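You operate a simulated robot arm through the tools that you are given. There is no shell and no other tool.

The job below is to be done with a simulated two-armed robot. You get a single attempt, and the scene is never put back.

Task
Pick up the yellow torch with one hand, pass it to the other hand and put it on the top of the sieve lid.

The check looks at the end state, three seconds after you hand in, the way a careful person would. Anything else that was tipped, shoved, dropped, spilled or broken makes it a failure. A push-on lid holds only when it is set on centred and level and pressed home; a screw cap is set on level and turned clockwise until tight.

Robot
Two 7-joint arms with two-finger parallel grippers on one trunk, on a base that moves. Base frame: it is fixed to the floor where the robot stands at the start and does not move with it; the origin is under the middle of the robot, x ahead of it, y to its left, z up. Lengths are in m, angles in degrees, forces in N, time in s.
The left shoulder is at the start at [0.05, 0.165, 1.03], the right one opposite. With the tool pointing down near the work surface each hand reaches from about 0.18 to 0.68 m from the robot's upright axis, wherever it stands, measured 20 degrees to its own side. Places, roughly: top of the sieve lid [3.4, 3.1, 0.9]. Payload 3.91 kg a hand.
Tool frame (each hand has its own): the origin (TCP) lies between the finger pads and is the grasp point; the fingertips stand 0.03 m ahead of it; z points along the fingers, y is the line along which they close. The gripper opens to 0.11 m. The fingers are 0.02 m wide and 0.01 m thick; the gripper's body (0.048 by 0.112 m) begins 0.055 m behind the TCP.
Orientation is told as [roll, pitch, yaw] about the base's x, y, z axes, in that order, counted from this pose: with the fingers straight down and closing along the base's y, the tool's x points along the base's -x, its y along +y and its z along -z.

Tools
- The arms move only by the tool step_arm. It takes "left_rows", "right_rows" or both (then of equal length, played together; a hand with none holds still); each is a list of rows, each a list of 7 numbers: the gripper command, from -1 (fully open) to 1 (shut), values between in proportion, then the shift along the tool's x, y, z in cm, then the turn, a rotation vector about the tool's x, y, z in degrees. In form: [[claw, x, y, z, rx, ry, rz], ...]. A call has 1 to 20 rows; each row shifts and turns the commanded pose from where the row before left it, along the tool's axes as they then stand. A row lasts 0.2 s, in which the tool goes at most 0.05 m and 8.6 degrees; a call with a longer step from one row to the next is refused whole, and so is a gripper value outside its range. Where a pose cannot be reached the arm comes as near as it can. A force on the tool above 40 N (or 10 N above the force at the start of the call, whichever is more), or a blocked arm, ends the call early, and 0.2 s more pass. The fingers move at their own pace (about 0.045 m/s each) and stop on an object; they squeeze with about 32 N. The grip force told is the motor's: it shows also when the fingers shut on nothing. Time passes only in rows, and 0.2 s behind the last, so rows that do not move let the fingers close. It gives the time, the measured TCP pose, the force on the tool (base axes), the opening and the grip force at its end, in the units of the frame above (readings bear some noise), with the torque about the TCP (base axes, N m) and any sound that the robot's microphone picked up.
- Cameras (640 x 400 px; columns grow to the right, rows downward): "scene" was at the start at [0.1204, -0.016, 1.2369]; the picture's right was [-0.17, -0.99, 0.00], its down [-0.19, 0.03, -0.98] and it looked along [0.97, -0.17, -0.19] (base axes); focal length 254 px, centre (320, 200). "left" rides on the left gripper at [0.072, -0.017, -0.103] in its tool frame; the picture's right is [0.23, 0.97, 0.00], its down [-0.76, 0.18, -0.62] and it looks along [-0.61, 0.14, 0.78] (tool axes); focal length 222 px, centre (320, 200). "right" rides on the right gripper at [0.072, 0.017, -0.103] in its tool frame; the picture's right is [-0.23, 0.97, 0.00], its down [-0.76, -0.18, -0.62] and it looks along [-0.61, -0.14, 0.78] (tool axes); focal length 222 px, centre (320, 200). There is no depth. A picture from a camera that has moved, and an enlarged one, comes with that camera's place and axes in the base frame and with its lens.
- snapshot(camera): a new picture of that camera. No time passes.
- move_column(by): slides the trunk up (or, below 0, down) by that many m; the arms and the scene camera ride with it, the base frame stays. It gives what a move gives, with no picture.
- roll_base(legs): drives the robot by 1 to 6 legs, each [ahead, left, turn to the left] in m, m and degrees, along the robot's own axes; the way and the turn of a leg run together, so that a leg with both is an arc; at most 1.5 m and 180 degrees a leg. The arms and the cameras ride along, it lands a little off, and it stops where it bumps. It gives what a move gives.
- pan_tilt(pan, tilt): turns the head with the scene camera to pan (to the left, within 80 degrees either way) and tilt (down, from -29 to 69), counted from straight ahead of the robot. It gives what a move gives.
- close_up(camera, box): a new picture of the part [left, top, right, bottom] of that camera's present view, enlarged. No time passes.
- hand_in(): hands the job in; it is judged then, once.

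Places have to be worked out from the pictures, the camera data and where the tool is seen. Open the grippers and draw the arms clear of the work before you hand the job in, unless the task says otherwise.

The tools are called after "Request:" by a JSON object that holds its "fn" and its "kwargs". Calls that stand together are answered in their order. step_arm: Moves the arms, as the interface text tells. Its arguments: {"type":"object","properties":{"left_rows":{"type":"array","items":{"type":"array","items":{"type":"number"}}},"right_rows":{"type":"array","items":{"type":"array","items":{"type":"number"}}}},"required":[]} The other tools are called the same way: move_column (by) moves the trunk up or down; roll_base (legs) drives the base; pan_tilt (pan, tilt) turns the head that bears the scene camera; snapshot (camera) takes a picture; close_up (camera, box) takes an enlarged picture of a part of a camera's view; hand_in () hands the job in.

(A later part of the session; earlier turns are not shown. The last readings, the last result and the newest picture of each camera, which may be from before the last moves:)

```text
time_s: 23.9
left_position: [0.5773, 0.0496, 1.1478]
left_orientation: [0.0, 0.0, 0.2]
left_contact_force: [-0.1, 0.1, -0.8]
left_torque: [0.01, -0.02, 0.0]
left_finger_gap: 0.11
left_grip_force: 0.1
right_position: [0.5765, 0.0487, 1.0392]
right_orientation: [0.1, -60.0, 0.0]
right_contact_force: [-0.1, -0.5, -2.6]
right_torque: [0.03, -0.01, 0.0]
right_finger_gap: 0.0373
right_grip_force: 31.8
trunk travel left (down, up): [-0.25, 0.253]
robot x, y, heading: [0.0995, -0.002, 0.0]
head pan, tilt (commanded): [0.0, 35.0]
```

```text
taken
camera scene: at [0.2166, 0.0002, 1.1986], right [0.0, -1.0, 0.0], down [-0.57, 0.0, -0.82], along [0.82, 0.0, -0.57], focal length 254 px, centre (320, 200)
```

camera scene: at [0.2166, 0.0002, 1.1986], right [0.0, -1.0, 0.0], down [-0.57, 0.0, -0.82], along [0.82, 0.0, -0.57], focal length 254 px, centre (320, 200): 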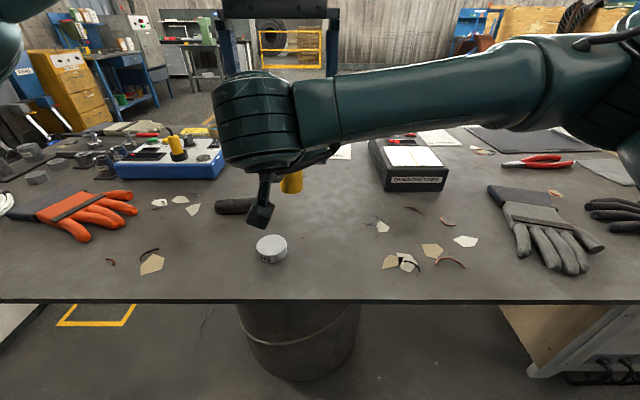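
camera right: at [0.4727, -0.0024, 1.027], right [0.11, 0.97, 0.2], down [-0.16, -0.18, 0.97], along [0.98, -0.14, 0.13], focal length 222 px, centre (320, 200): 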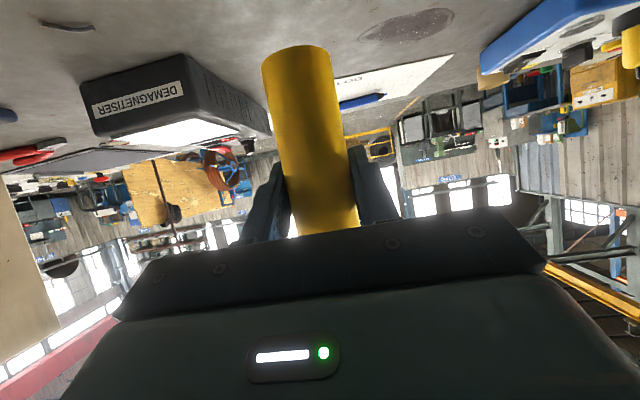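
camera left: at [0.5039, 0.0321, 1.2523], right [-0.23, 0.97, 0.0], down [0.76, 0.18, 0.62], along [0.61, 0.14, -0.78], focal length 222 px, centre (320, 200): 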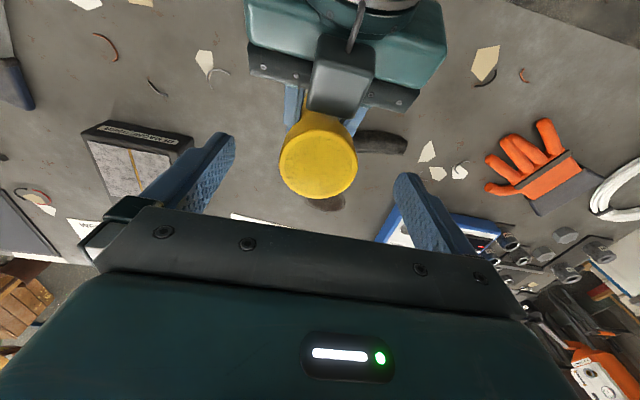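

The torch head is centred under the left hand to within 2 mm. I lower the last 4.6 cm so the pads sit around the head, then check before closing.

Request:
{"fn": "step_arm", "kwargs": {"left_rows": [[-1, 0, -0.1, 0.92, 0, 0, 0], [-1, 0, -0.05, 0.92, 0, 0, 0], [-1, 0, 0, 0.92, 0, 0, 0], [-1, 0, 0, 0.92, 0, 0, 0], [-1, 0, 0, 0.92, 0, 0, 0], [-1, 0, 0, 0, 0, 0, 0]]}}

Request:
{"fn": "snapshot", "kwargs": {"camera": "left"}}

Request:
{"fn": "snapshot", "kwargs": {"camera": "right"}}

Request:
{"fn": "snapshot", "kwargs": {"camera": "scene"}}

```text
time_s: 25.3
left_position: [0.5752, 0.0481, 1.1024]
left_orientation: [0.0, 0.0, 0.2]
left_contact_force: [-0.1, 0.1, 0.2]
left_torque: [0.0, -0.01, -0.02]
left_finger_gap: 0.1101
left_grip_force: 0.2
right_position: [0.5754, 0.0487, 1.0385]
right_orientation: [0.0, -60.0, 0.1]
right_contact_force: [-0.4, -0.1, -2.3]
right_torque: [0.0, -0.02, -0.01]
right_finger_gap: 0.0373
right_grip_force: 32.1
trunk travel left (down, up): [-0.25, 0.253]
robot x, y, heading: [0.1002, -0.0041, -0.0]
head pan, tilt (commanded): [0.0, 35.0]
```

```text
taken
camera left: at [0.5033, 0.0306, 1.2065], right [-0.23, 0.97, 0.0], down [0.76, 0.18, 0.62], along [0.61, 0.14, -0.78], focal length 222 px, centre (320, 200)
```

left: 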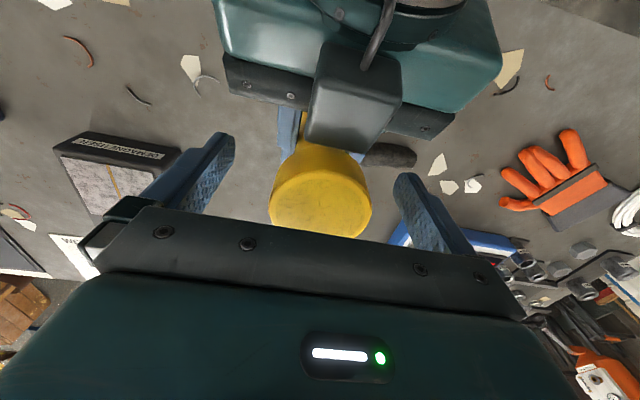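

```text
taken
camera right: at [0.452, 0.0665, 1.0286], right [0.11, 0.97, 0.2], down [-0.16, -0.18, 0.97], along [0.98, -0.14, 0.13], focal length 222 px, centre (320, 200)
```

right: 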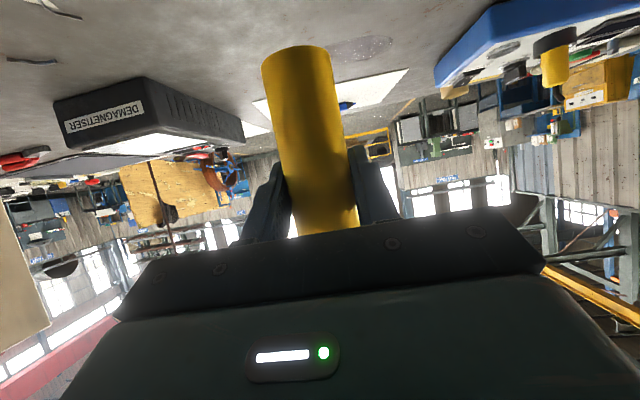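

```text
taken
camera scene: at [0.2166, 0.0002, 1.1986], right [0.0, -1.0, 0.0], down [-0.57, 0.0, -0.82], along [0.82, 0.0, -0.57], focal length 254 px, centre (320, 200)
```

scene: 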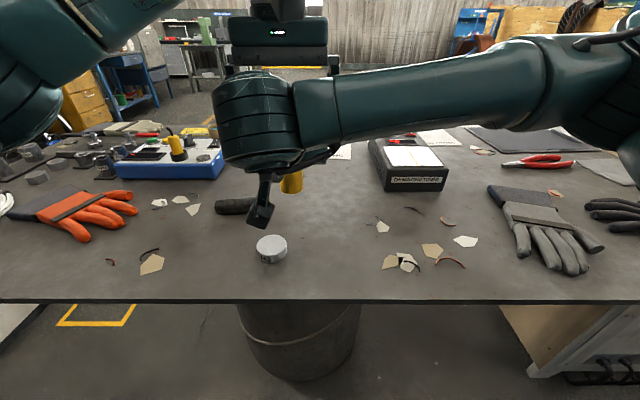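

The head sits centred between the left pads with nothing touching. I close the left hand on it.

Request:
{"fn": "step_arm", "kwargs": {"left_rows": [[1, 0, 0, 0, 0, 0, 0], [1, 0, 0, 0, 0, 0, 0], [1, 0, 0, 0, 0, 0, 0], [1, 0, 0, 0, 0, 0, 0], [1, 0, 0, 0, 0, 0, 0], [1, 0, 0, 0, 0, 0, 0], [1, 0, 0, 0, 0, 0, 0]]}}

Request:
{"fn": "snapshot", "kwargs": {"camera": "left"}}

Request:
{"fn": "snapshot", "kwargs": {"camera": "right"}}

```text
time_s: 26.9
left_position: [0.5762, 0.0467, 1.1029]
left_orientation: [0.0, 0.1, 0.2]
left_contact_force: [2.4, 6.3, 0.2]
left_torque: [0.23, -0.05, 0.03]
left_finger_gap: 0.053
left_grip_force: 31.9
right_position: [0.5781, 0.0487, 1.0394]
right_orientation: [0.0, -60.0, 0.0]
right_contact_force: [-1.2, -5.7, -1.7]
right_torque: [0.13, -0.07, -0.02]
right_finger_gap: 0.0374
right_grip_force: 31.9
trunk travel left (down, up): [-0.25, 0.253]
robot x, y, heading: [0.0975, 0.0007, 0.3]
head pan, tilt (commanded): [0.0, 35.0]
```

```text
taken
camera left: at [0.5036, 0.031, 1.2066], right [-0.23, 0.97, 0.0], down [0.76, 0.18, 0.62], along [0.61, 0.14, -0.78], focal length 222 px, centre (320, 200)
```

left: 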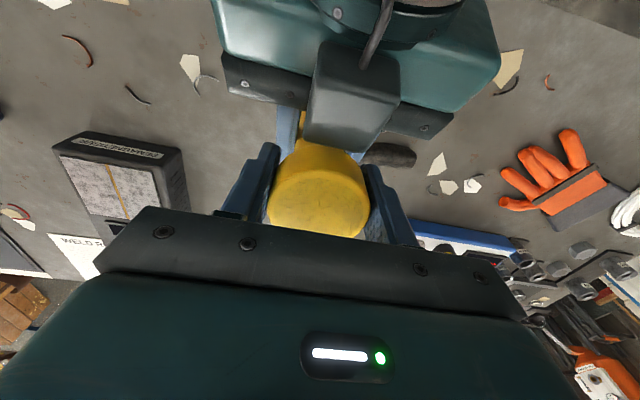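

```text
taken
camera right: at [0.4522, 0.0663, 1.0286], right [0.11, 0.97, 0.2], down [-0.16, -0.18, 0.97], along [0.98, -0.14, 0.13], focal length 222 px, centre (320, 200)
```

right: 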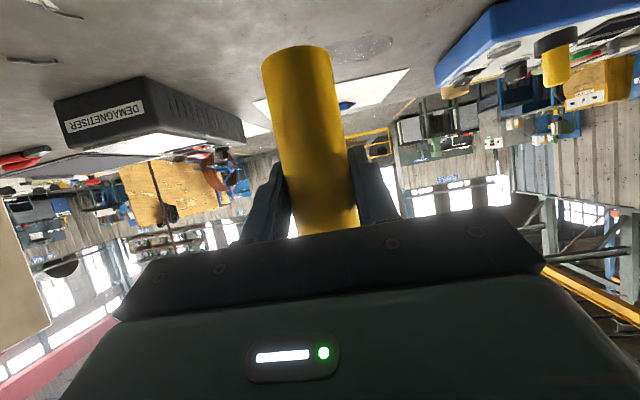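

The left hand holds the head with a 0.053 gap and 32 N. I open the right hand now and check that the torch stays put in the left.

Request:
{"fn": "step_arm", "kwargs": {"right_rows": [[0.2, 0, 0, 0, 0, 0, 0], [-0.2, 0, 0, 0, 0, 0, 0], [-0.6, 0, 0, 0, 0, 0, 0], [-1, 0, 0, 0, 0, 0, 0], [-1, 0, 0, 0, 0, 0, 0], [-1, 0, 0, 0, 0, 0, 0], [-1, 0, 0, 0, 0, 0, 0]], "left_rows": [[1, 0, 0, 0, 0, 0, 0], [1, 0, 0, 0, 0, 0, 0], [1, 0, 0, 0, 0, 0, 0], [1, 0, 0, 0, 0, 0, 0], [1, 0, 0, 0, 0, 0, 0], [1, 0, 0, 0, 0, 0, 0], [1, 0, 0, 0, 0, 0, 0]]}}

Request:
{"fn": "snapshot", "kwargs": {"camera": "right"}}

Request:
{"fn": "snapshot", "kwargs": {"camera": "left"}}

```text
time_s: 28.5
left_position: [0.576, 0.0467, 1.1028]
left_orientation: [-0.1, -0.1, 0.3]
left_contact_force: [0.3, 0.0, 0.2]
left_torque: [-0.01, 0.01, 0.0]
left_finger_gap: 0.0529
left_grip_force: 31.6
right_position: [0.5775, 0.0478, 1.0396]
right_orientation: [0.0, -60.0, 0.2]
right_contact_force: [-0.5, 0.5, -0.5]
right_torque: [-0.03, 0.02, -0.02]
right_finger_gap: 0.11
right_grip_force: 0.1
trunk travel left (down, up): [-0.25, 0.253]
robot x, y, heading: [0.0967, -0.0018, -0.0]
head pan, tilt (commanded): [0.0, 35.0]
```

```text
taken
camera right: at [0.4521, 0.0664, 1.0286], right [0.11, 0.97, 0.2], down [-0.16, -0.18, 0.97], along [0.98, -0.14, 0.13], focal length 222 px, centre (320, 200)
```

right: 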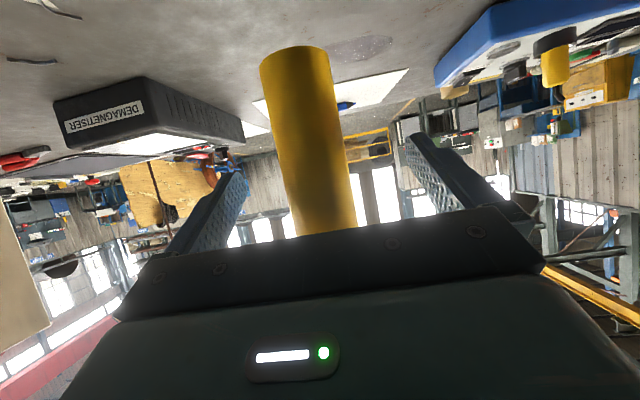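

```text
taken
camera left: at [0.5034, 0.0307, 1.2066], right [-0.23, 0.97, 0.0], down [0.76, 0.18, 0.62], along [0.61, 0.14, -0.78], focal length 222 px, centre (320, 200)
```

left: 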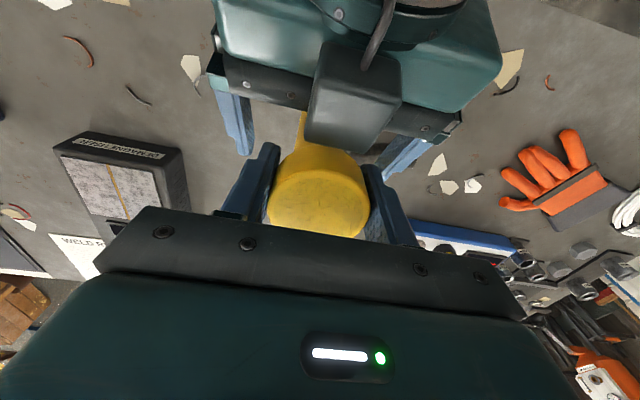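

The torch is hanging in the left hand and the right fingers are fully open. I separate the hands: left forward 4 cm, right straight back 5 cm.

Request:
{"fn": "step_arm", "kwargs": {"right_rows": [[-1, 0.5, 0, -0.866, 0, 0, 0], [-1, 0.5, 0, -0.866, 0, 0, 0], [-1, 0.5, 0, -0.866, 0, 0, 0], [-1, 0.5, 0, -0.866, 0, 0, 0], [-1, 0.5, 0, -0.866, 0, 0, 0], [-1, 0, 0, 0, 0, 0, 0]], "left_rows": [[1, -0.8, 0, 0, 0, 0, 0], [1, -0.8, 0, 0, 0, 0, 0], [1, -0.8, 0, 0, 0, 0, 0], [1, -0.8, 0, 0, 0, 0, 0], [1, -0.8, 0, 0, 0, 0, 0], [1, 0, 0, 0, 0, 0, 0]]}}

Request:
{"fn": "snapshot", "kwargs": {"camera": "left"}}

Request:
{"fn": "snapshot", "kwargs": {"camera": "right"}}

Request:
{"fn": "snapshot", "kwargs": {"camera": "scene"}}

```text
time_s: 29.9
left_position: [0.6158, 0.0465, 1.1016]
left_orientation: [0.0, 0.1, 0.1]
left_contact_force: [-0.2, -0.1, 1.0]
left_torque: [-0.04, 0.01, -0.03]
left_finger_gap: 0.0529
left_grip_force: 32.4
right_position: [0.5279, 0.0493, 1.0391]
right_orientation: [0.0, -60.0, 0.1]
right_contact_force: [0.3, 0.8, -0.5]
right_torque: [-0.01, -0.01, 0.04]
right_finger_gap: 0.1101
right_grip_force: 0.0
trunk travel left (down, up): [-0.25, 0.253]
robot x, y, heading: [0.0963, -0.0043, 0.1]
head pan, tilt (commanded): [0.0, 35.0]
```

```text
taken
camera left: at [0.5435, 0.0303, 1.2067], right [-0.23, 0.97, 0.0], down [0.76, 0.18, 0.62], along [0.61, 0.14, -0.78], focal length 222 px, centre (320, 200)
```

left: 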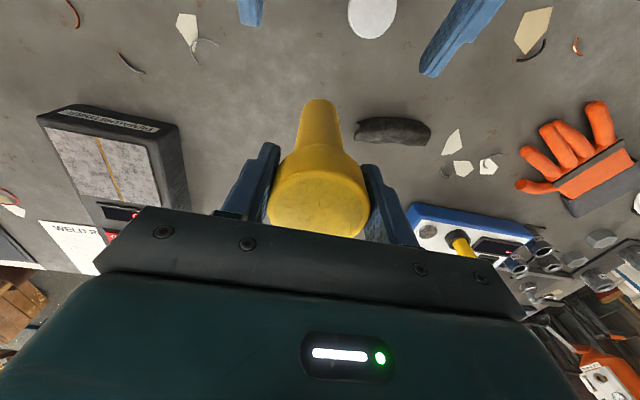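

```text
taken
camera right: at [0.4017, 0.0667, 1.0285], right [0.11, 0.97, 0.2], down [-0.16, -0.18, 0.97], along [0.98, -0.14, 0.13], focal length 222 px, centre (320, 200)
```

right: 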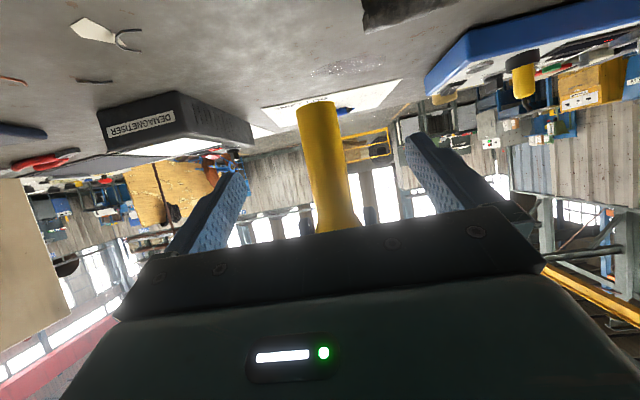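

```text
taken
camera scene: at [0.2167, 0.0003, 1.1986], right [0.0, -1.0, 0.0], down [-0.57, 0.0, -0.82], along [0.82, 0.0, -0.57], focal length 254 px, centre (320, 200)
```

scene: 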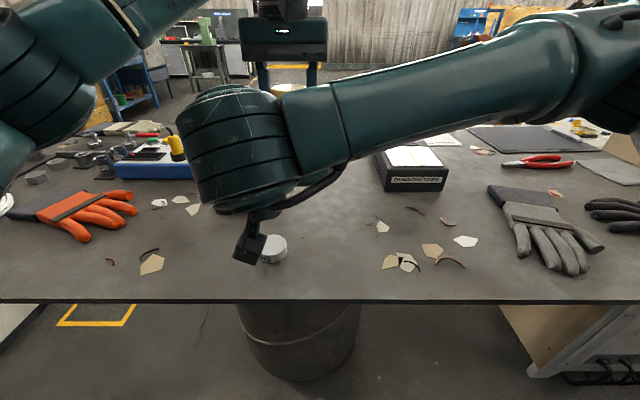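

The handover is complete and the torch hangs upright in the left hand. Now I move the right hand out to its own side and turn it back to pointing down, near its starting pose.

Request:
{"fn": "step_arm", "kwargs": {"right_rows": [[-1, 0, -4, 0, 0, 0, 0], [-1, 0, -4, 0, 0, 0, 0], [-1, 0, -4, 0, 0, 0, 0], [-1, 0, -4, 0, 0, 0, 0], [-1, 0, -4, 0, 0, 0, 0], [-1, 0, -4, 0, 0, 0, 0], [-1, -1.732, 0, -1.0, 0, 0, 0], [-1, -1.732, 0, -1.0, 0, 0, 0], [-1, 0, 0, 0, 0, 7.5, 0], [-1, 0, 0, 0, 0, 7.5, 0], [-1, 0, 0, 0, 0, 7.5, 0], [-1, 0, 0, 0, 0, 7.5, 0], [-1, 0, 0, 0, 0, 7.5, 0], [-1, 0, 0, 0, 0, 7.5, 0], [-1, 0, 0, 0, 0, 7.5, 0], [-1, 0, 0, 0, 0, 7.5, 0], [-1, 2.7, 0, -2.75, 0, 0, 0], [-1, 2.7, 0, -2.75, 0, 0, 0], [-1, 2.7, 0, -2.75, 0, 0, 0], [-1, 2.7, 0, -2.75, 0, 0, 0]]}}

Request:
{"fn": "snapshot", "kwargs": {"camera": "scene"}}

Request:
{"fn": "snapshot", "kwargs": {"camera": "left"}}

```text
time_s: 34.1
left_position: [0.615, 0.048, 1.1032]
left_orientation: [0.0, 0.0, 0.2]
left_contact_force: [-0.6, 0.4, -0.4]
left_torque: [0.01, 0.0, 0.02]
left_finger_gap: 0.0531
left_grip_force: 32.2
right_position: [0.4192, -0.1926, 1.1892]
right_orientation: [0.1, 0.0, 0.1]
right_contact_force: [-0.6, -0.1, 0.2]
right_torque: [-0.02, 0.03, -0.01]
right_finger_gap: 0.1101
right_grip_force: 0.0
trunk travel left (down, up): [-0.25, 0.253]
robot x, y, heading: [0.1004, -0.0, 0.1]
head pan, tilt (commanded): [0.0, 35.0]
```

```text
taken
camera scene: at [0.2161, 0.0004, 1.1987], right [0.0, -1.0, 0.0], down [-0.57, 0.0, -0.82], along [0.82, 0.0, -0.57], focal length 254 px, centre (320, 200)
```

scene: 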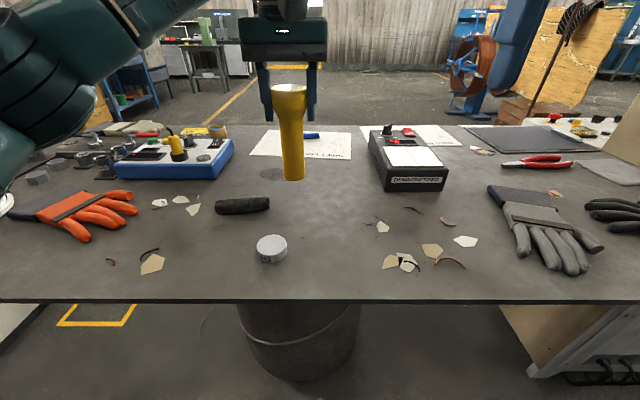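

```text
taken
camera left: at [0.5428, 0.0305, 1.207], right [-0.23, 0.97, 0.0], down [0.76, 0.18, 0.62], along [0.61, 0.14, -0.78], focal length 222 px, centre (320, 200)
```

left: 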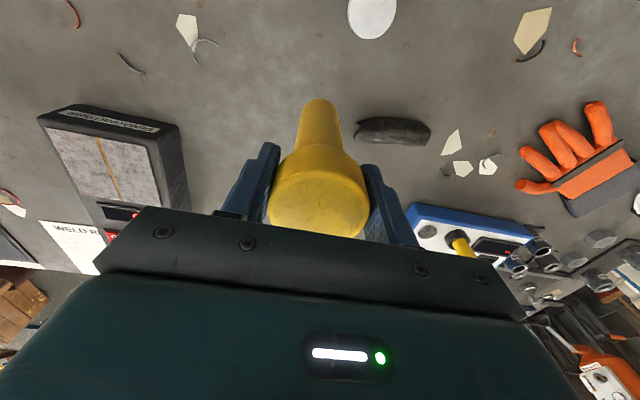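

The torch hangs straight in the left hand. I draw the left hand in and up a little, then back the base away from the bench and look toward the sieve.

Request:
{"fn": "step_arm", "kwargs": {"left_rows": [[1, 2.0, 1.6, -0.8, 0, 0, 0], [1, 2.0, 1.6, -0.8, 0, 0, 0], [1, 2.0, 1.6, -0.8, 0, 0, 0], [1, 2.0, 1.6, -0.8, 0, 0, 0], [1, 2.0, 1.6, -0.8, 0, 0, 0], [1, 0, 0, 0, 0, 0, 0]]}}

Request:
{"fn": "roll_base", "kwargs": {"legs": [[-0.35, 0, 0]]}}

Request:
{"fn": "pan_tilt", "kwargs": {"pan": 78, "tilt": 15}}

Request:
{"fn": "snapshot", "kwargs": {"camera": "scene"}}

Request:
{"fn": "pan_tilt", "kwargs": {"pan": -78, "tilt": 15}}

Request:
{"fn": "snapshot", "kwargs": {"camera": "scene"}}

Request:
{"fn": "pan_tilt", "kwargs": {"pan": 15, "tilt": 10}}

Request:
{"fn": "snapshot", "kwargs": {"camera": "scene"}}

```text
time_s: 35.5
left_position: [0.5164, 0.1263, 1.1405]
left_orientation: [0.1, 0.1, 0.2]
left_contact_force: [-0.9, 0.7, -2.5]
left_torque: [0.02, 0.01, 0.01]
left_finger_gap: 0.0531
left_grip_force: 32.3
right_position: [0.4203, -0.192, 1.1894]
right_orientation: [0.0, -0.1, 0.2]
right_contact_force: [0.3, -0.5, 0.6]
right_torque: [0.01, -0.05, 0.04]
right_finger_gap: 0.1101
right_grip_force: 0.0
trunk travel left (down, up): [-0.25, 0.253]
robot x, y, heading: [0.1007, -0.0001, -0.0]
head pan, tilt (commanded): [0.0, 35.0]
```

```text
time_s: 37.8
left_position: [0.1708, 0.1237, 1.1423]
left_orientation: [0.0, 0.0, -0.1]
left_contact_force: [0.5, 0.1, -2.3]
left_torque: [-0.01, -0.01, 0.0]
left_finger_gap: 0.0528
left_grip_force: 31.4
right_position: [0.074, -0.1931, 1.1891]
right_orientation: [0.0, -0.1, -0.1]
right_contact_force: [0.9, 0.6, 0.2]
right_torque: [0.0, -0.03, -0.02]
right_finger_gap: 0.1098
right_grip_force: 0.2
trunk travel left (down, up): [-0.25, 0.253]
robot x, y, heading: [-0.245, -0.0021, -0.1]
head pan, tilt (commanded): [0.0, 35.0]
```

```text
time_s: 39.3
left_position: [0.1712, 0.123, 1.1416]
left_orientation: [0.0, 0.0, -0.1]
left_contact_force: [0.7, -0.1, -3.0]
left_torque: [-0.04, 0.05, 0.01]
left_finger_gap: 0.0532
left_grip_force: 32.3
right_position: [0.0737, -0.1943, 1.1891]
right_orientation: [0.0, 0.1, 0.0]
right_contact_force: [-0.7, 0.4, -0.1]
right_torque: [-0.01, 0.02, 0.03]
right_finger_gap: 0.11
right_grip_force: 0.1
trunk travel left (down, up): [-0.25, 0.253]
robot x, y, heading: [-0.2434, -0.0005, -0.3]
head pan, tilt (commanded): [78.0, 15.0]
```

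```text
taken
camera scene: at [-0.1969, 0.0914, 1.2306], right [0.98, -0.21, 0.0], down [-0.06, -0.25, -0.97], along [0.2, 0.94, -0.26], focal length 254 px, centre (320, 200)
```

scene: 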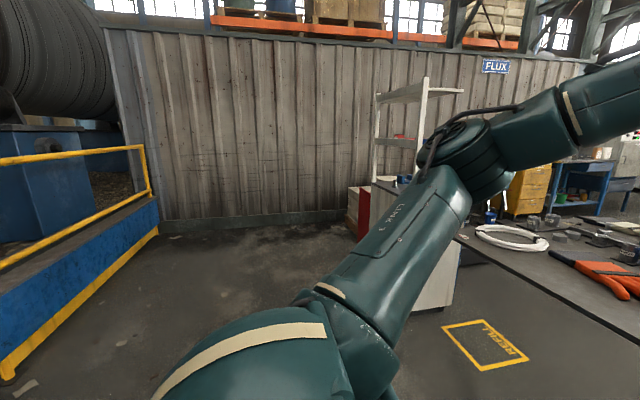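

```text
time_s: 41.7
left_position: [0.172, 0.1236, 1.141]
left_orientation: [0.0, 0.0, -0.1]
left_contact_force: [0.0, -0.7, -1.0]
left_torque: [-0.03, 0.0, -0.01]
left_finger_gap: 0.053
left_grip_force: 32.0
right_position: [0.0738, -0.1943, 1.1889]
right_orientation: [0.0, -0.1, -0.2]
right_contact_force: [0.0, -0.7, -0.3]
right_torque: [0.0, 0.0, -0.03]
right_finger_gap: 0.1099
right_grip_force: 0.1
trunk travel left (down, up): [-0.25, 0.253]
robot x, y, heading: [-0.2453, -0.0009, 0.0]
head pan, tilt (commanded): [-78.0, 15.0]
```

```text
taken
camera scene: at [-0.1975, -0.0913, 1.2306], right [-0.98, -0.21, 0.0], down [-0.05, 0.25, -0.97], along [0.2, -0.95, -0.26], focal length 254 px, centre (320, 200)
```

scene: 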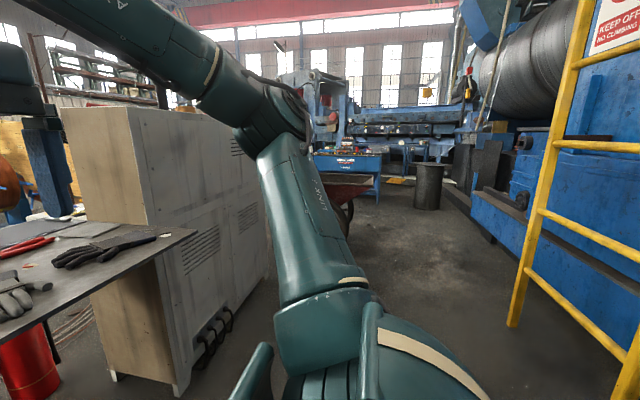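

```text
time_s: 43.4
left_position: [0.1719, 0.1236, 1.1419]
left_orientation: [0.0, 0.1, -0.1]
left_contact_force: [-0.3, 0.3, -2.7]
left_torque: [0.04, 0.0, 0.04]
left_finger_gap: 0.0531
left_grip_force: 32.0
right_position: [0.0742, -0.1942, 1.1892]
right_orientation: [0.1, 0.0, -0.2]
right_contact_force: [0.4, -0.2, 0.0]
right_torque: [-0.02, 0.04, 0.0]
right_finger_gap: 0.11
right_grip_force: 0.1
trunk travel left (down, up): [-0.25, 0.253]
robot x, y, heading: [-0.2415, -0.0005, -0.2]
head pan, tilt (commanded): [15.0, 10.0]
```

```text
taken
camera scene: at [-0.1268, 0.0239, 1.2388], right [0.26, -0.97, 0.0], down [-0.17, -0.04, -0.98], along [0.95, 0.25, -0.17], focal length 254 px, centre (320, 200)
```

scene: 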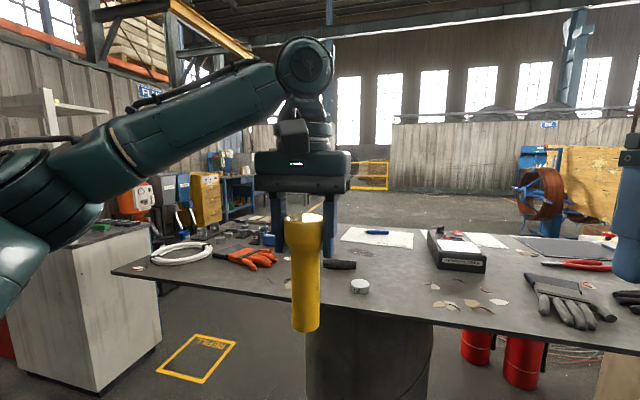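

The passage between the bench's left end and the white cabinet leads toward the sieve area. I'll zoom in on the direction of the sieve.

Request:
{"fn": "close_up", "kwargs": {"camera": "scene", "box": [100, 130, 260, 230]}}

Request:
{"fn": "close_up", "kwargs": {"camera": "scene", "box": [0, 200, 320, 400]}}

```text
4.00 times, centred on (180, 180) of scene
camera zoom: at [-0.1268, 0.0239, 1.2388], right [0.26, -0.97, 0.0], down [-0.17, -0.04, -0.98], along [0.95, 0.25, -0.17], focal length 1014 px, centre (880, 280)
```

zoom: 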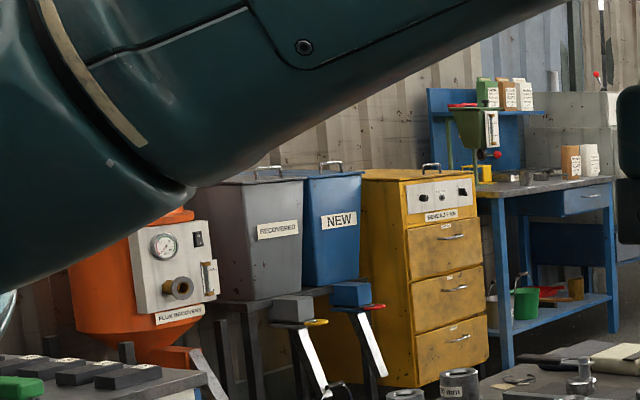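

```text
2.00 times, centred on (160, 300) of scene
camera zoom: at [-0.1268, 0.0239, 1.2388], right [0.26, -0.97, 0.0], down [-0.17, -0.04, -0.98], along [0.95, 0.25, -0.17], focal length 507 px, centre (640, 0)
```

zoom: 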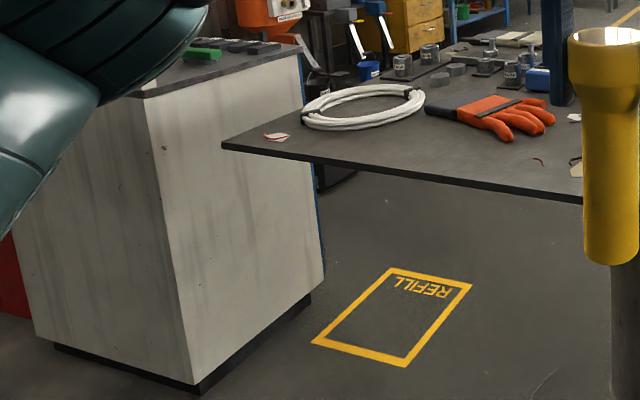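

Request:
{"fn": "close_up", "kwargs": {"camera": "scene", "box": [180, 160, 228, 190]}}

Request:
{"fn": "close_up", "kwargs": {"camera": "scene", "box": [140, 165, 220, 215]}}

```text
13.33 times, centred on (204, 175) of scene
camera zoom: at [-0.1268, 0.0239, 1.2388], right [0.26, -0.97, 0.0], down [-0.17, -0.04, -0.98], along [0.95, 0.25, -0.17], focal length 3380 px, centre (1867, 533)
```

zoom: 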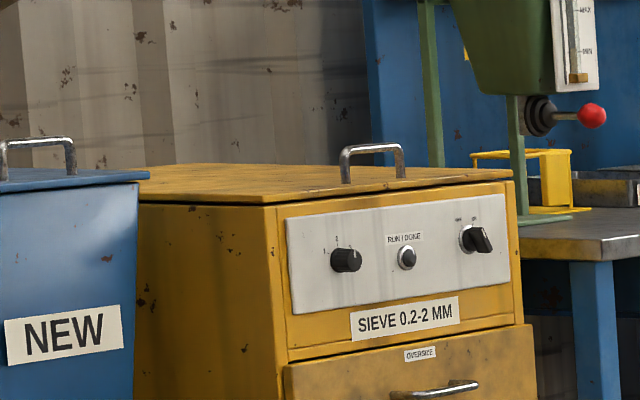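

```text
8.00 times, centred on (180, 190) of scene
camera zoom: at [-0.1268, 0.0239, 1.2388], right [0.26, -0.97, 0.0], down [-0.17, -0.04, -0.98], along [0.95, 0.25, -0.17], focal length 2028 px, centre (1440, 280)
```

zoom: 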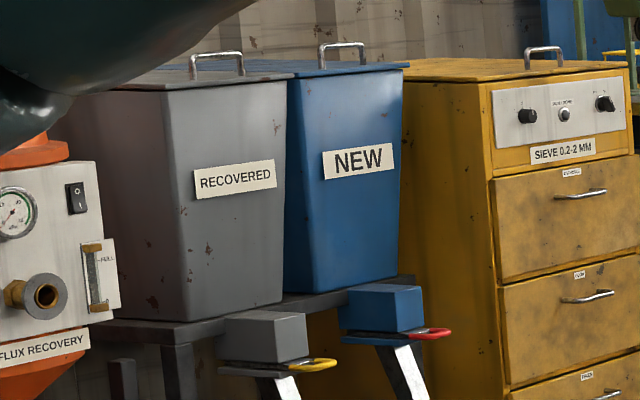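

The sieve is the yellow cabinet labelled "SIEVE 0.2-2 MM". Its flat lid has a handle, and its front faces the -y direction. Before planning the route I need to know how wide my own base is, so I look down beside the robot.

Request:
{"fn": "pan_tilt", "kwargs": {"pan": 80, "tilt": 69}}

Request:
{"fn": "snapshot", "kwargs": {"camera": "scene"}}

Request:
{"fn": "pan_tilt", "kwargs": {"pan": 30, "tilt": 69}}

Request:
{"fn": "snapshot", "kwargs": {"camera": "scene"}}

Request:
{"fn": "snapshot", "kwargs": {"camera": "left"}}

Request:
{"fn": "snapshot", "kwargs": {"camera": "right"}}

```text
time_s: 44.8
left_position: [0.1712, 0.1234, 1.1415]
left_orientation: [0.1, 0.0, -0.1]
left_contact_force: [-0.7, -0.2, -2.1]
left_torque: [0.03, 0.01, 0.01]
left_finger_gap: 0.0529
left_grip_force: 32.1
right_position: [0.0732, -0.1937, 1.1887]
right_orientation: [-0.1, 0.0, 0.0]
right_contact_force: [-0.9, 0.3, 0.7]
right_torque: [-0.02, 0.0, 0.02]
right_finger_gap: 0.1103
right_grip_force: 0.0
trunk travel left (down, up): [-0.25, 0.253]
robot x, y, heading: [-0.2466, 0.0014, -0.2]
head pan, tilt (commanded): [80.0, 68.8]
```

```text
taken
camera scene: at [-0.2068, 0.0552, 1.155], right [0.98, -0.18, 0.0], down [-0.17, -0.92, -0.36], along [0.06, 0.36, -0.93], focal length 254 px, centre (320, 200)
```

scene: 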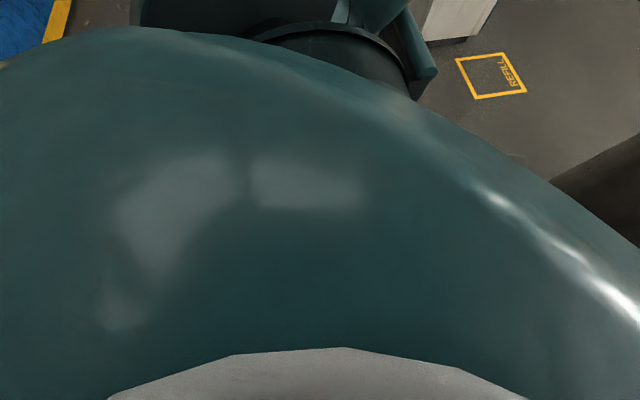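

```text
time_s: 45.9
left_position: [0.1718, 0.1238, 1.142]
left_orientation: [0.0, -0.1, -0.1]
left_contact_force: [-0.6, 0.3, -2.0]
left_torque: [-0.01, 0.01, -0.02]
left_finger_gap: 0.0533
left_grip_force: 32.0
right_position: [0.0748, -0.1933, 1.1886]
right_orientation: [0.1, 0.0, -0.2]
right_contact_force: [-0.3, -0.3, -0.6]
right_torque: [0.04, 0.01, -0.02]
right_finger_gap: 0.1099
right_grip_force: 0.0
trunk travel left (down, up): [-0.25, 0.253]
robot x, y, heading: [-0.2443, 0.0002, -0.0]
head pan, tilt (commanded): [30.0, 68.8]
```

```text
taken
camera scene: at [-0.1682, 0.028, 1.155], right [0.5, -0.87, 0.0], down [-0.81, -0.46, -0.36], along [0.31, 0.18, -0.93], focal length 254 px, centre (320, 200)
```

scene: 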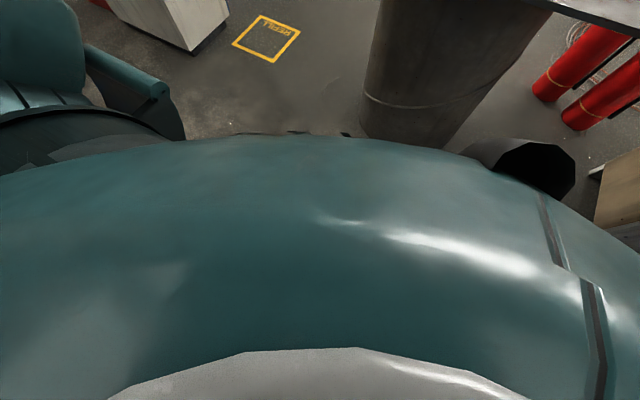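

```text
taken
camera left: at [0.0989, 0.1071, 1.2462], right [-0.23, 0.97, 0.0], down [0.76, 0.18, 0.62], along [0.61, 0.14, -0.78], focal length 222 px, centre (320, 200)
```

left: 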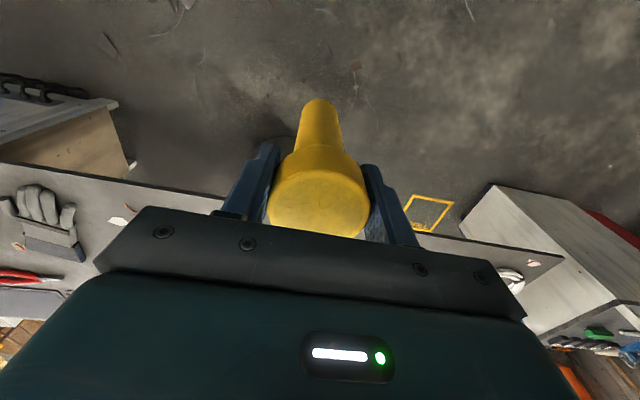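

```text
taken
camera right: at [0.0021, -0.175, 1.2932], right [0.23, 0.97, 0.0], down [0.76, -0.18, 0.62], along [0.61, -0.14, -0.78], focal length 222 px, centre (320, 200)
```

right: 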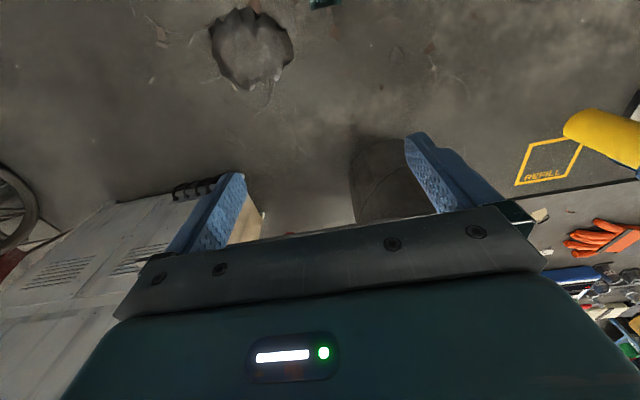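

I can't see my base from the head, so I tilt the free right hand back to look straight down at my own footprint.

Request:
{"fn": "step_arm", "kwargs": {"right_rows": [[-1, -1.5, 0, 0, 0, 8, 0], [-1, -1.5, 0, 0, 0, 8, 0], [-1, 0, 0, 0, 0, 8, 0], [-1, 0, 0, 0, 0, 8, 0], [-1, 0, 0, 0, 0, 8, 0], [-1, 0, 0, 0, 0, 0, 0]]}}

Request:
{"fn": "snapshot", "kwargs": {"camera": "right"}}

```text
time_s: 47.3
left_position: [0.1717, 0.1244, 1.1417]
left_orientation: [0.0, 0.0, 0.0]
left_contact_force: [-0.1, 0.5, -3.2]
left_torque: [-0.03, 0.01, 0.02]
left_finger_gap: 0.0528
left_grip_force: 31.6
right_position: [0.0991, -0.1927, 1.1754]
right_orientation: [0.1, 24.0, -0.2]
right_contact_force: [-0.5, -0.9, 0.4]
right_torque: [0.05, -0.01, 0.0]
right_finger_gap: 0.1102
right_grip_force: 0.0
right hand out of reach, approached as far as the arm can: row 3, 4, 5
trunk travel left (down, up): [-0.25, 0.253]
robot x, y, heading: [-0.2487, -0.0024, -0.3]
head pan, tilt (commanded): [30.0, 68.8]
```

```text
taken
camera right: at [0.0748, -0.1734, 1.299], right [0.21, 0.97, -0.09], down [0.95, -0.18, 0.26], along [0.24, -0.14, -0.96], focal length 222 px, centre (320, 200)
```

right: 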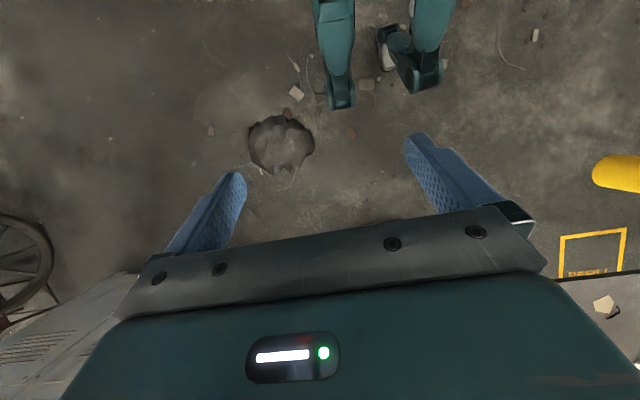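

Request:
{"fn": "close_up", "kwargs": {"camera": "right", "box": [260, 0, 500, 150]}}

```text
2.67 times, centred on (380, 75) of right
camera zoom: at [0.0748, -0.1734, 1.299], right [0.21, 0.97, -0.09], down [0.95, -0.18, 0.26], along [0.24, -0.14, -0.96], focal length 592 px, centre (160, 533)
```

zoom: 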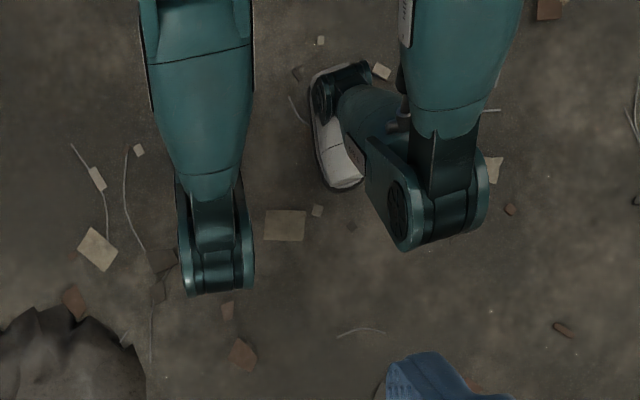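

I walk on bent legs, so the footprint is narrow: about ±0.2 m, with the knees about 0.22 m forward. The passage between the bench's left end (y≈0.9) and the white cabinet (y≈1.49) should fit. I straighten the right hand and strafe left to line up with it.

Request:
{"fn": "step_arm", "kwargs": {"right_rows": [[-1, 0, 0, 0, 0, -8, 0], [-1, 0, 0, 0, 0, -8, 0], [-1, 0, 0, 0, 0, -8, 0], [-1, 1.2, 0, 0, 0, 0, 0]]}}

Request:
{"fn": "roll_base", "kwargs": {"legs": [[0, 1.19, 0]]}}

Request:
{"fn": "pan_tilt", "kwargs": {"pan": 0, "tilt": 25}}

Request:
{"fn": "snapshot", "kwargs": {"camera": "scene"}}

Request:
{"fn": "pan_tilt", "kwargs": {"pan": 35, "tilt": 10}}

Request:
{"fn": "snapshot", "kwargs": {"camera": "scene"}}

```text
time_s: 48.3
left_position: [0.1724, 0.1231, 1.1426]
left_orientation: [0.0, 0.0, 0.0]
left_contact_force: [0.8, 0.0, -2.2]
left_torque: [0.0, 0.02, 0.01]
left_finger_gap: 0.0528
left_grip_force: 32.2
right_position: [0.0878, -0.1927, 1.174]
right_orientation: [0.0, -0.2, -0.2]
right_contact_force: [0.2, 0.5, -0.3]
right_torque: [0.02, -0.01, 0.04]
right_finger_gap: 0.1101
right_grip_force: 0.0
trunk travel left (down, up): [-0.25, 0.253]
robot x, y, heading: [-0.2442, -0.0013, -0.2]
head pan, tilt (commanded): [30.0, 68.8]
```

```text
time_s: 59.1
left_position: [0.1757, 1.3232, 1.1418]
left_orientation: [0.0, 0.0, -0.1]
left_contact_force: [0.1, 0.4, -2.0]
left_torque: [0.0, 0.04, 0.01]
left_finger_gap: 0.0528
left_grip_force: 32.7
right_position: [0.0914, 1.0082, 1.1741]
right_orientation: [0.2, -0.1, -0.3]
right_contact_force: [0.6, 0.3, 1.1]
right_torque: [-0.01, -0.01, 0.0]
right_finger_gap: 0.1101
right_grip_force: 0.1
trunk travel left (down, up): [-0.25, 0.253]
robot x, y, heading: [-0.2402, 1.2028, -0.2]
head pan, tilt (commanded): [30.0, 68.8]
```

```text
time_s: 60.2
left_position: [0.176, 1.3236, 1.1416]
left_orientation: [0.0, -0.1, -0.3]
left_contact_force: [-0.1, -0.6, -1.2]
left_torque: [0.02, 0.05, -0.03]
left_finger_gap: 0.0531
left_grip_force: 32.5
right_position: [0.0923, 1.0077, 1.1751]
right_orientation: [0.0, -0.1, -0.2]
right_contact_force: [-0.4, 0.6, 0.3]
right_torque: [-0.02, -0.02, 0.01]
right_finger_gap: 0.1099
right_grip_force: 0.0
trunk travel left (down, up): [-0.25, 0.253]
robot x, y, heading: [-0.241, 1.2006, -0.2]
head pan, tilt (commanded): [0.0, 25.0]
```

```text
taken
camera scene: at [-0.1201, 1.1997, 1.2143], right [0.0, -1.0, 0.0], down [-0.42, 0.0, -0.91], along [0.91, 0.0, -0.42], focal length 254 px, centre (320, 200)
```

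scene: 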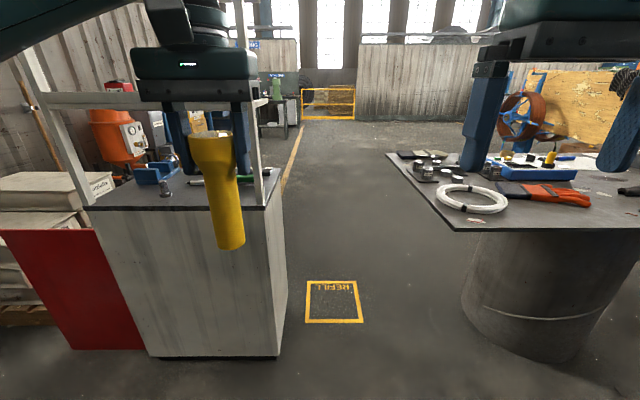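

```text
time_s: 61.2
left_position: [0.1765, 1.3234, 1.1421]
left_orientation: [0.0, 0.0, -0.2]
left_contact_force: [0.2, -0.2, -2.1]
left_torque: [-0.02, 0.01, 0.01]
left_finger_gap: 0.0529
left_grip_force: 32.0
right_position: [0.0915, 1.0085, 1.1742]
right_orientation: [0.0, -0.1, -0.3]
right_contact_force: [0.5, -0.4, 0.2]
right_torque: [0.01, -0.02, -0.02]
right_finger_gap: 0.1102
right_grip_force: 0.1
trunk travel left (down, up): [-0.25, 0.253]
robot x, y, heading: [-0.2437, 1.1981, -0.1]
head pan, tilt (commanded): [35.0, 10.0]
```

```text
taken
camera scene: at [-0.1358, 1.253, 1.2387], right [0.57, -0.82, 0.0], down [-0.14, -0.1, -0.98], along [0.81, 0.56, -0.17], focal length 254 px, centre (320, 200)
```

scene: 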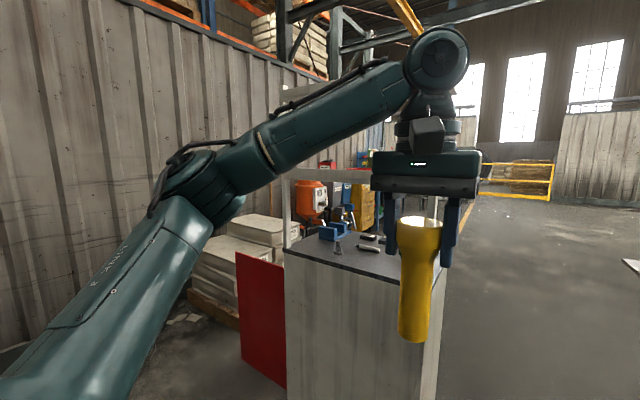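

The bench's left edge is at y≈0.86, the cabinet side at y≈1.40, and its shelf post stands near [0.74, 1.41], so my elbows matter here. I'll swing the right hand out and yaw it so its camera looks back at my own legs and back.

Request:
{"fn": "step_arm", "kwargs": {"right_rows": [[-1, 0, -4, 0, 0, 0, -8], [-1, 0, -4, 0, 0, 0, -8], [-1, 0, -4, 0, 0, 0, -8], [-1, 0, -4, 0, 0, 0, -8], [-1, 0, -4, 0, 0, 0, -8], [-1, 0, 0, 0, 0, 0, -8], [-1, 0, 0, 0, 0, 0, -8], [-1, 0, 0, 0, 0, 0, -8], [-1, 0, 0, 0, 0, 0, -8], [-1, 0, 0, 0, 0, 0, -8], [-1, 0, 0, 0, 0, 0, -8], [-1, 0, 0, 0, 0, 0, -8], [-1, 0, 0, 0, 0, 0, -8]]}}

Request:
{"fn": "snapshot", "kwargs": {"camera": "right"}}

```text
time_s: 64.0
left_position: [0.1768, 1.3242, 1.143]
left_orientation: [-0.1, -0.1, -0.1]
left_contact_force: [0.8, -0.3, -2.5]
left_torque: [0.02, 0.03, 0.01]
left_finger_gap: 0.053
left_grip_force: 31.6
right_position: [-0.0184, 1.0638, 1.0522]
right_orientation: [-0.3, -0.1, 103.7]
right_contact_force: [0.3, 0.8, 0.4]
right_torque: [0.0, 0.01, 0.03]
right_finger_gap: 0.1098
right_grip_force: 0.0
right hand out of reach, approached as far as the arm can: row 4, 5, 6, 7, 8, 9, 10, 11, 12, 13
trunk travel left (down, up): [-0.25, 0.253]
robot x, y, heading: [-0.2435, 1.1999, -0.0]
head pan, tilt (commanded): [35.0, 10.0]
```

```text
taken
camera right: at [-0.0175, 0.9903, 1.1557], right [-1.0, -0.01, 0.0], down [-0.01, 0.78, 0.62], along [0.0, 0.62, -0.78], focal length 222 px, centre (320, 200)
```

right: 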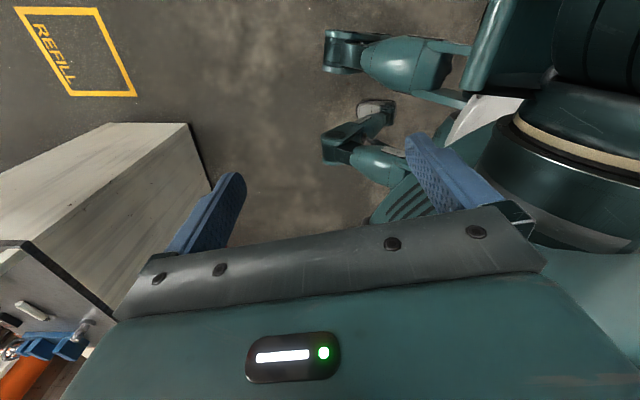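

That gave a partial view of my legs: knees forward, hips near the axis. I move the right hand further out to my right side to see the back of my legs and torso.

Request:
{"fn": "step_arm", "kwargs": {"right_rows": [[-1, 3.8, 0.3, -0.5, 0, 0, 0], [-1, 3.8, 0.3, -0.5, 0, 0, 0], [-1, 3.8, 0.3, -0.5, 0, 0, 0], [-1, 3.8, 0.3, -0.5, 0, 0, 0], [-1, 3.8, 0.3, -0.5, 0, 0, 0], [-1, 3.8, 0.3, -0.5, 0, 0, 0], [-1, 3.8, 0.3, -0.5, 0, 0, 0], [-1, 3.8, 0.3, -0.5, 0, 0, 0]]}}

Request:
{"fn": "snapshot", "kwargs": {"camera": "right"}}

```text
time_s: 64.6
left_position: [0.1756, 1.3233, 1.1425]
left_orientation: [0.0, 0.1, -0.2]
left_contact_force: [0.0, 0.5, -3.0]
left_torque: [-0.03, 0.01, -0.01]
left_finger_gap: 0.0531
left_grip_force: 31.9
right_position: [-0.0413, 1.0306, 1.0541]
right_orientation: [-0.6, -1.6, 102.5]
right_contact_force: [18.7, -0.3, 8.5]
right_torque: [-0.14, 0.17, 0.19]
right_finger_gap: 0.1008
right_grip_force: 0.1
right hand out of reach, approached as far as the arm can: row 1, 2
trunk travel left (down, up): [-0.25, 0.253]
robot x, y, heading: [-0.2393, 1.1976, -0.3]
head pan, tilt (commanded): [35.0, 10.0]
stopped in row 2 (right hand): the force on the tool passed its limit at 59 N (the readings are from after the stop); the commanded pose is now the measured one
```

```text
taken
camera right: at [-0.0422, 0.9554, 1.155], right [-1.0, 0.01, 0.0], down [0.01, 0.76, 0.65], along [0.01, 0.65, -0.76], focal length 222 px, centre (320, 200)
```

right: 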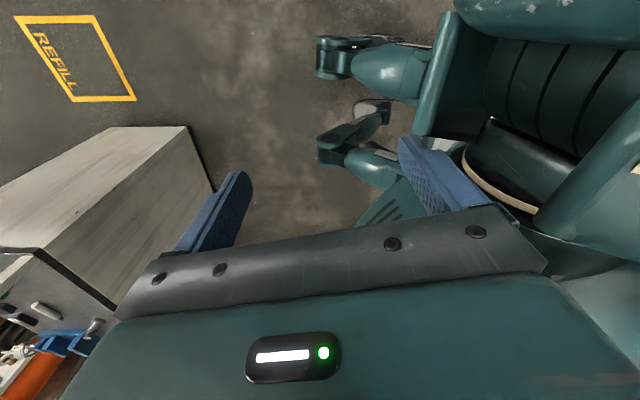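

The right finger brushed my own arm, so I back off forward at once and unwind this hand to its normal pose.

Request:
{"fn": "step_arm", "kwargs": {"right_rows": [[-1, 0.54, -2.44, 0, 0, 0, 0], [-1, 0.54, -2.44, 0, 0, 0, 0], [-1, 0.54, -2.44, 0, 0, 0, 0], [-1, 0.54, -2.44, 0, 0, 0, 0], [-1, 0, 0, 0, 0, 0, 0]]}}

Request:
{"fn": "snapshot", "kwargs": {"camera": "right"}}

```text
time_s: 65.8
left_position: [0.1754, 1.3237, 1.1416]
left_orientation: [0.0, 0.1, -0.2]
left_contact_force: [-0.8, -0.2, -1.8]
left_torque: [-0.01, -0.02, 0.03]
left_finger_gap: 0.053
left_grip_force: 31.9
right_position: [-0.0061, 1.0714, 1.0403]
right_orientation: [-0.4, -1.6, 102.6]
right_contact_force: [0.1, 0.5, 0.5]
right_torque: [0.01, 0.03, 0.02]
right_finger_gap: 0.11
right_grip_force: 0.0
right hand out of reach, approached as far as the arm can: row 1, 2, 3, 4
trunk travel left (down, up): [-0.25, 0.253]
robot x, y, heading: [-0.2402, 1.1996, -0.4]
head pan, tilt (commanded): [35.0, 10.0]
```

```text
taken
camera right: at [-0.0063, 0.9952, 1.1415], right [-1.0, 0.01, 0.0], down [0.01, 0.76, 0.65], along [0.01, 0.65, -0.76], focal length 222 px, centre (320, 200)
```

right: 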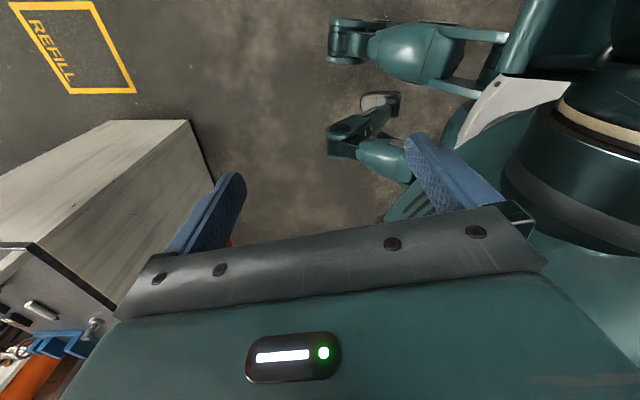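

Request:
{"fn": "step_arm", "kwargs": {"right_rows": [[-1, 0, 0, 0, 0, 0, 8], [-1, 0, 0, 0, 0, 0, 8], [-1, 0, 0, 0, 0, 0, 8], [-1, 0, 0, 0, 0, 0, 8], [-1, 0, 0, 0, 0, 0, 8], [-1, 0, 0, 0, 0, 0, 8], [-1, 0, 0, 0, 0, 0, 8], [-1, 0, 0, 0, 0, 0, 8], [-1, 0, 0, 0, 0, 0, 8], [-1, 0, 0, 0, 0, 0, 8], [-1, 0, 0, 0, 0, 0, 8], [-1, 0, 0, 0, 0, 0, 8], [-1, 0, 0, 0, 0, 0, 6], [-1, 0, 0, 0, 0, 0, 0]]}}

Request:
{"fn": "snapshot", "kwargs": {"camera": "right"}}

```text
time_s: 68.8
left_position: [0.176, 1.3239, 1.142]
left_orientation: [0.0, 0.0, -0.2]
left_contact_force: [0.4, 0.4, -2.6]
left_torque: [-0.01, 0.03, -0.02]
left_finger_gap: 0.053
left_grip_force: 31.8
right_position: [-0.0059, 1.0693, 1.0388]
right_orientation: [1.5, -0.1, 0.6]
right_contact_force: [-0.5, 0.4, -0.6]
right_torque: [-0.04, -0.02, 0.01]
right_finger_gap: 0.11
right_grip_force: 0.1
trunk travel left (down, up): [-0.25, 0.253]
robot x, y, heading: [-0.2447, 1.1982, -0.3]
head pan, tilt (commanded): [35.0, 10.0]
```

```text
taken
camera right: at [-0.0787, 1.0844, 1.144], right [0.22, 0.98, 0.03], down [0.76, -0.19, 0.62], along [0.61, -0.11, -0.79], focal length 222 px, centre (320, 200)
```

right: 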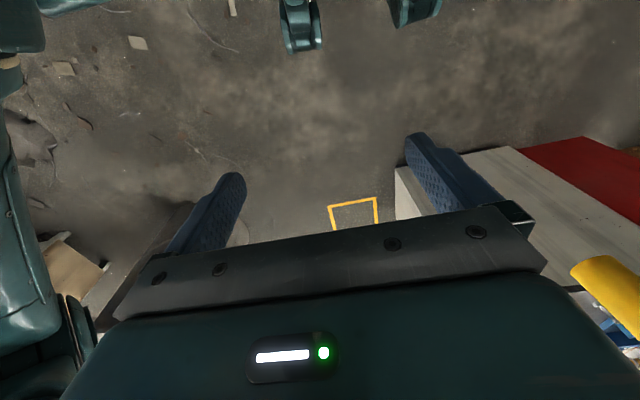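

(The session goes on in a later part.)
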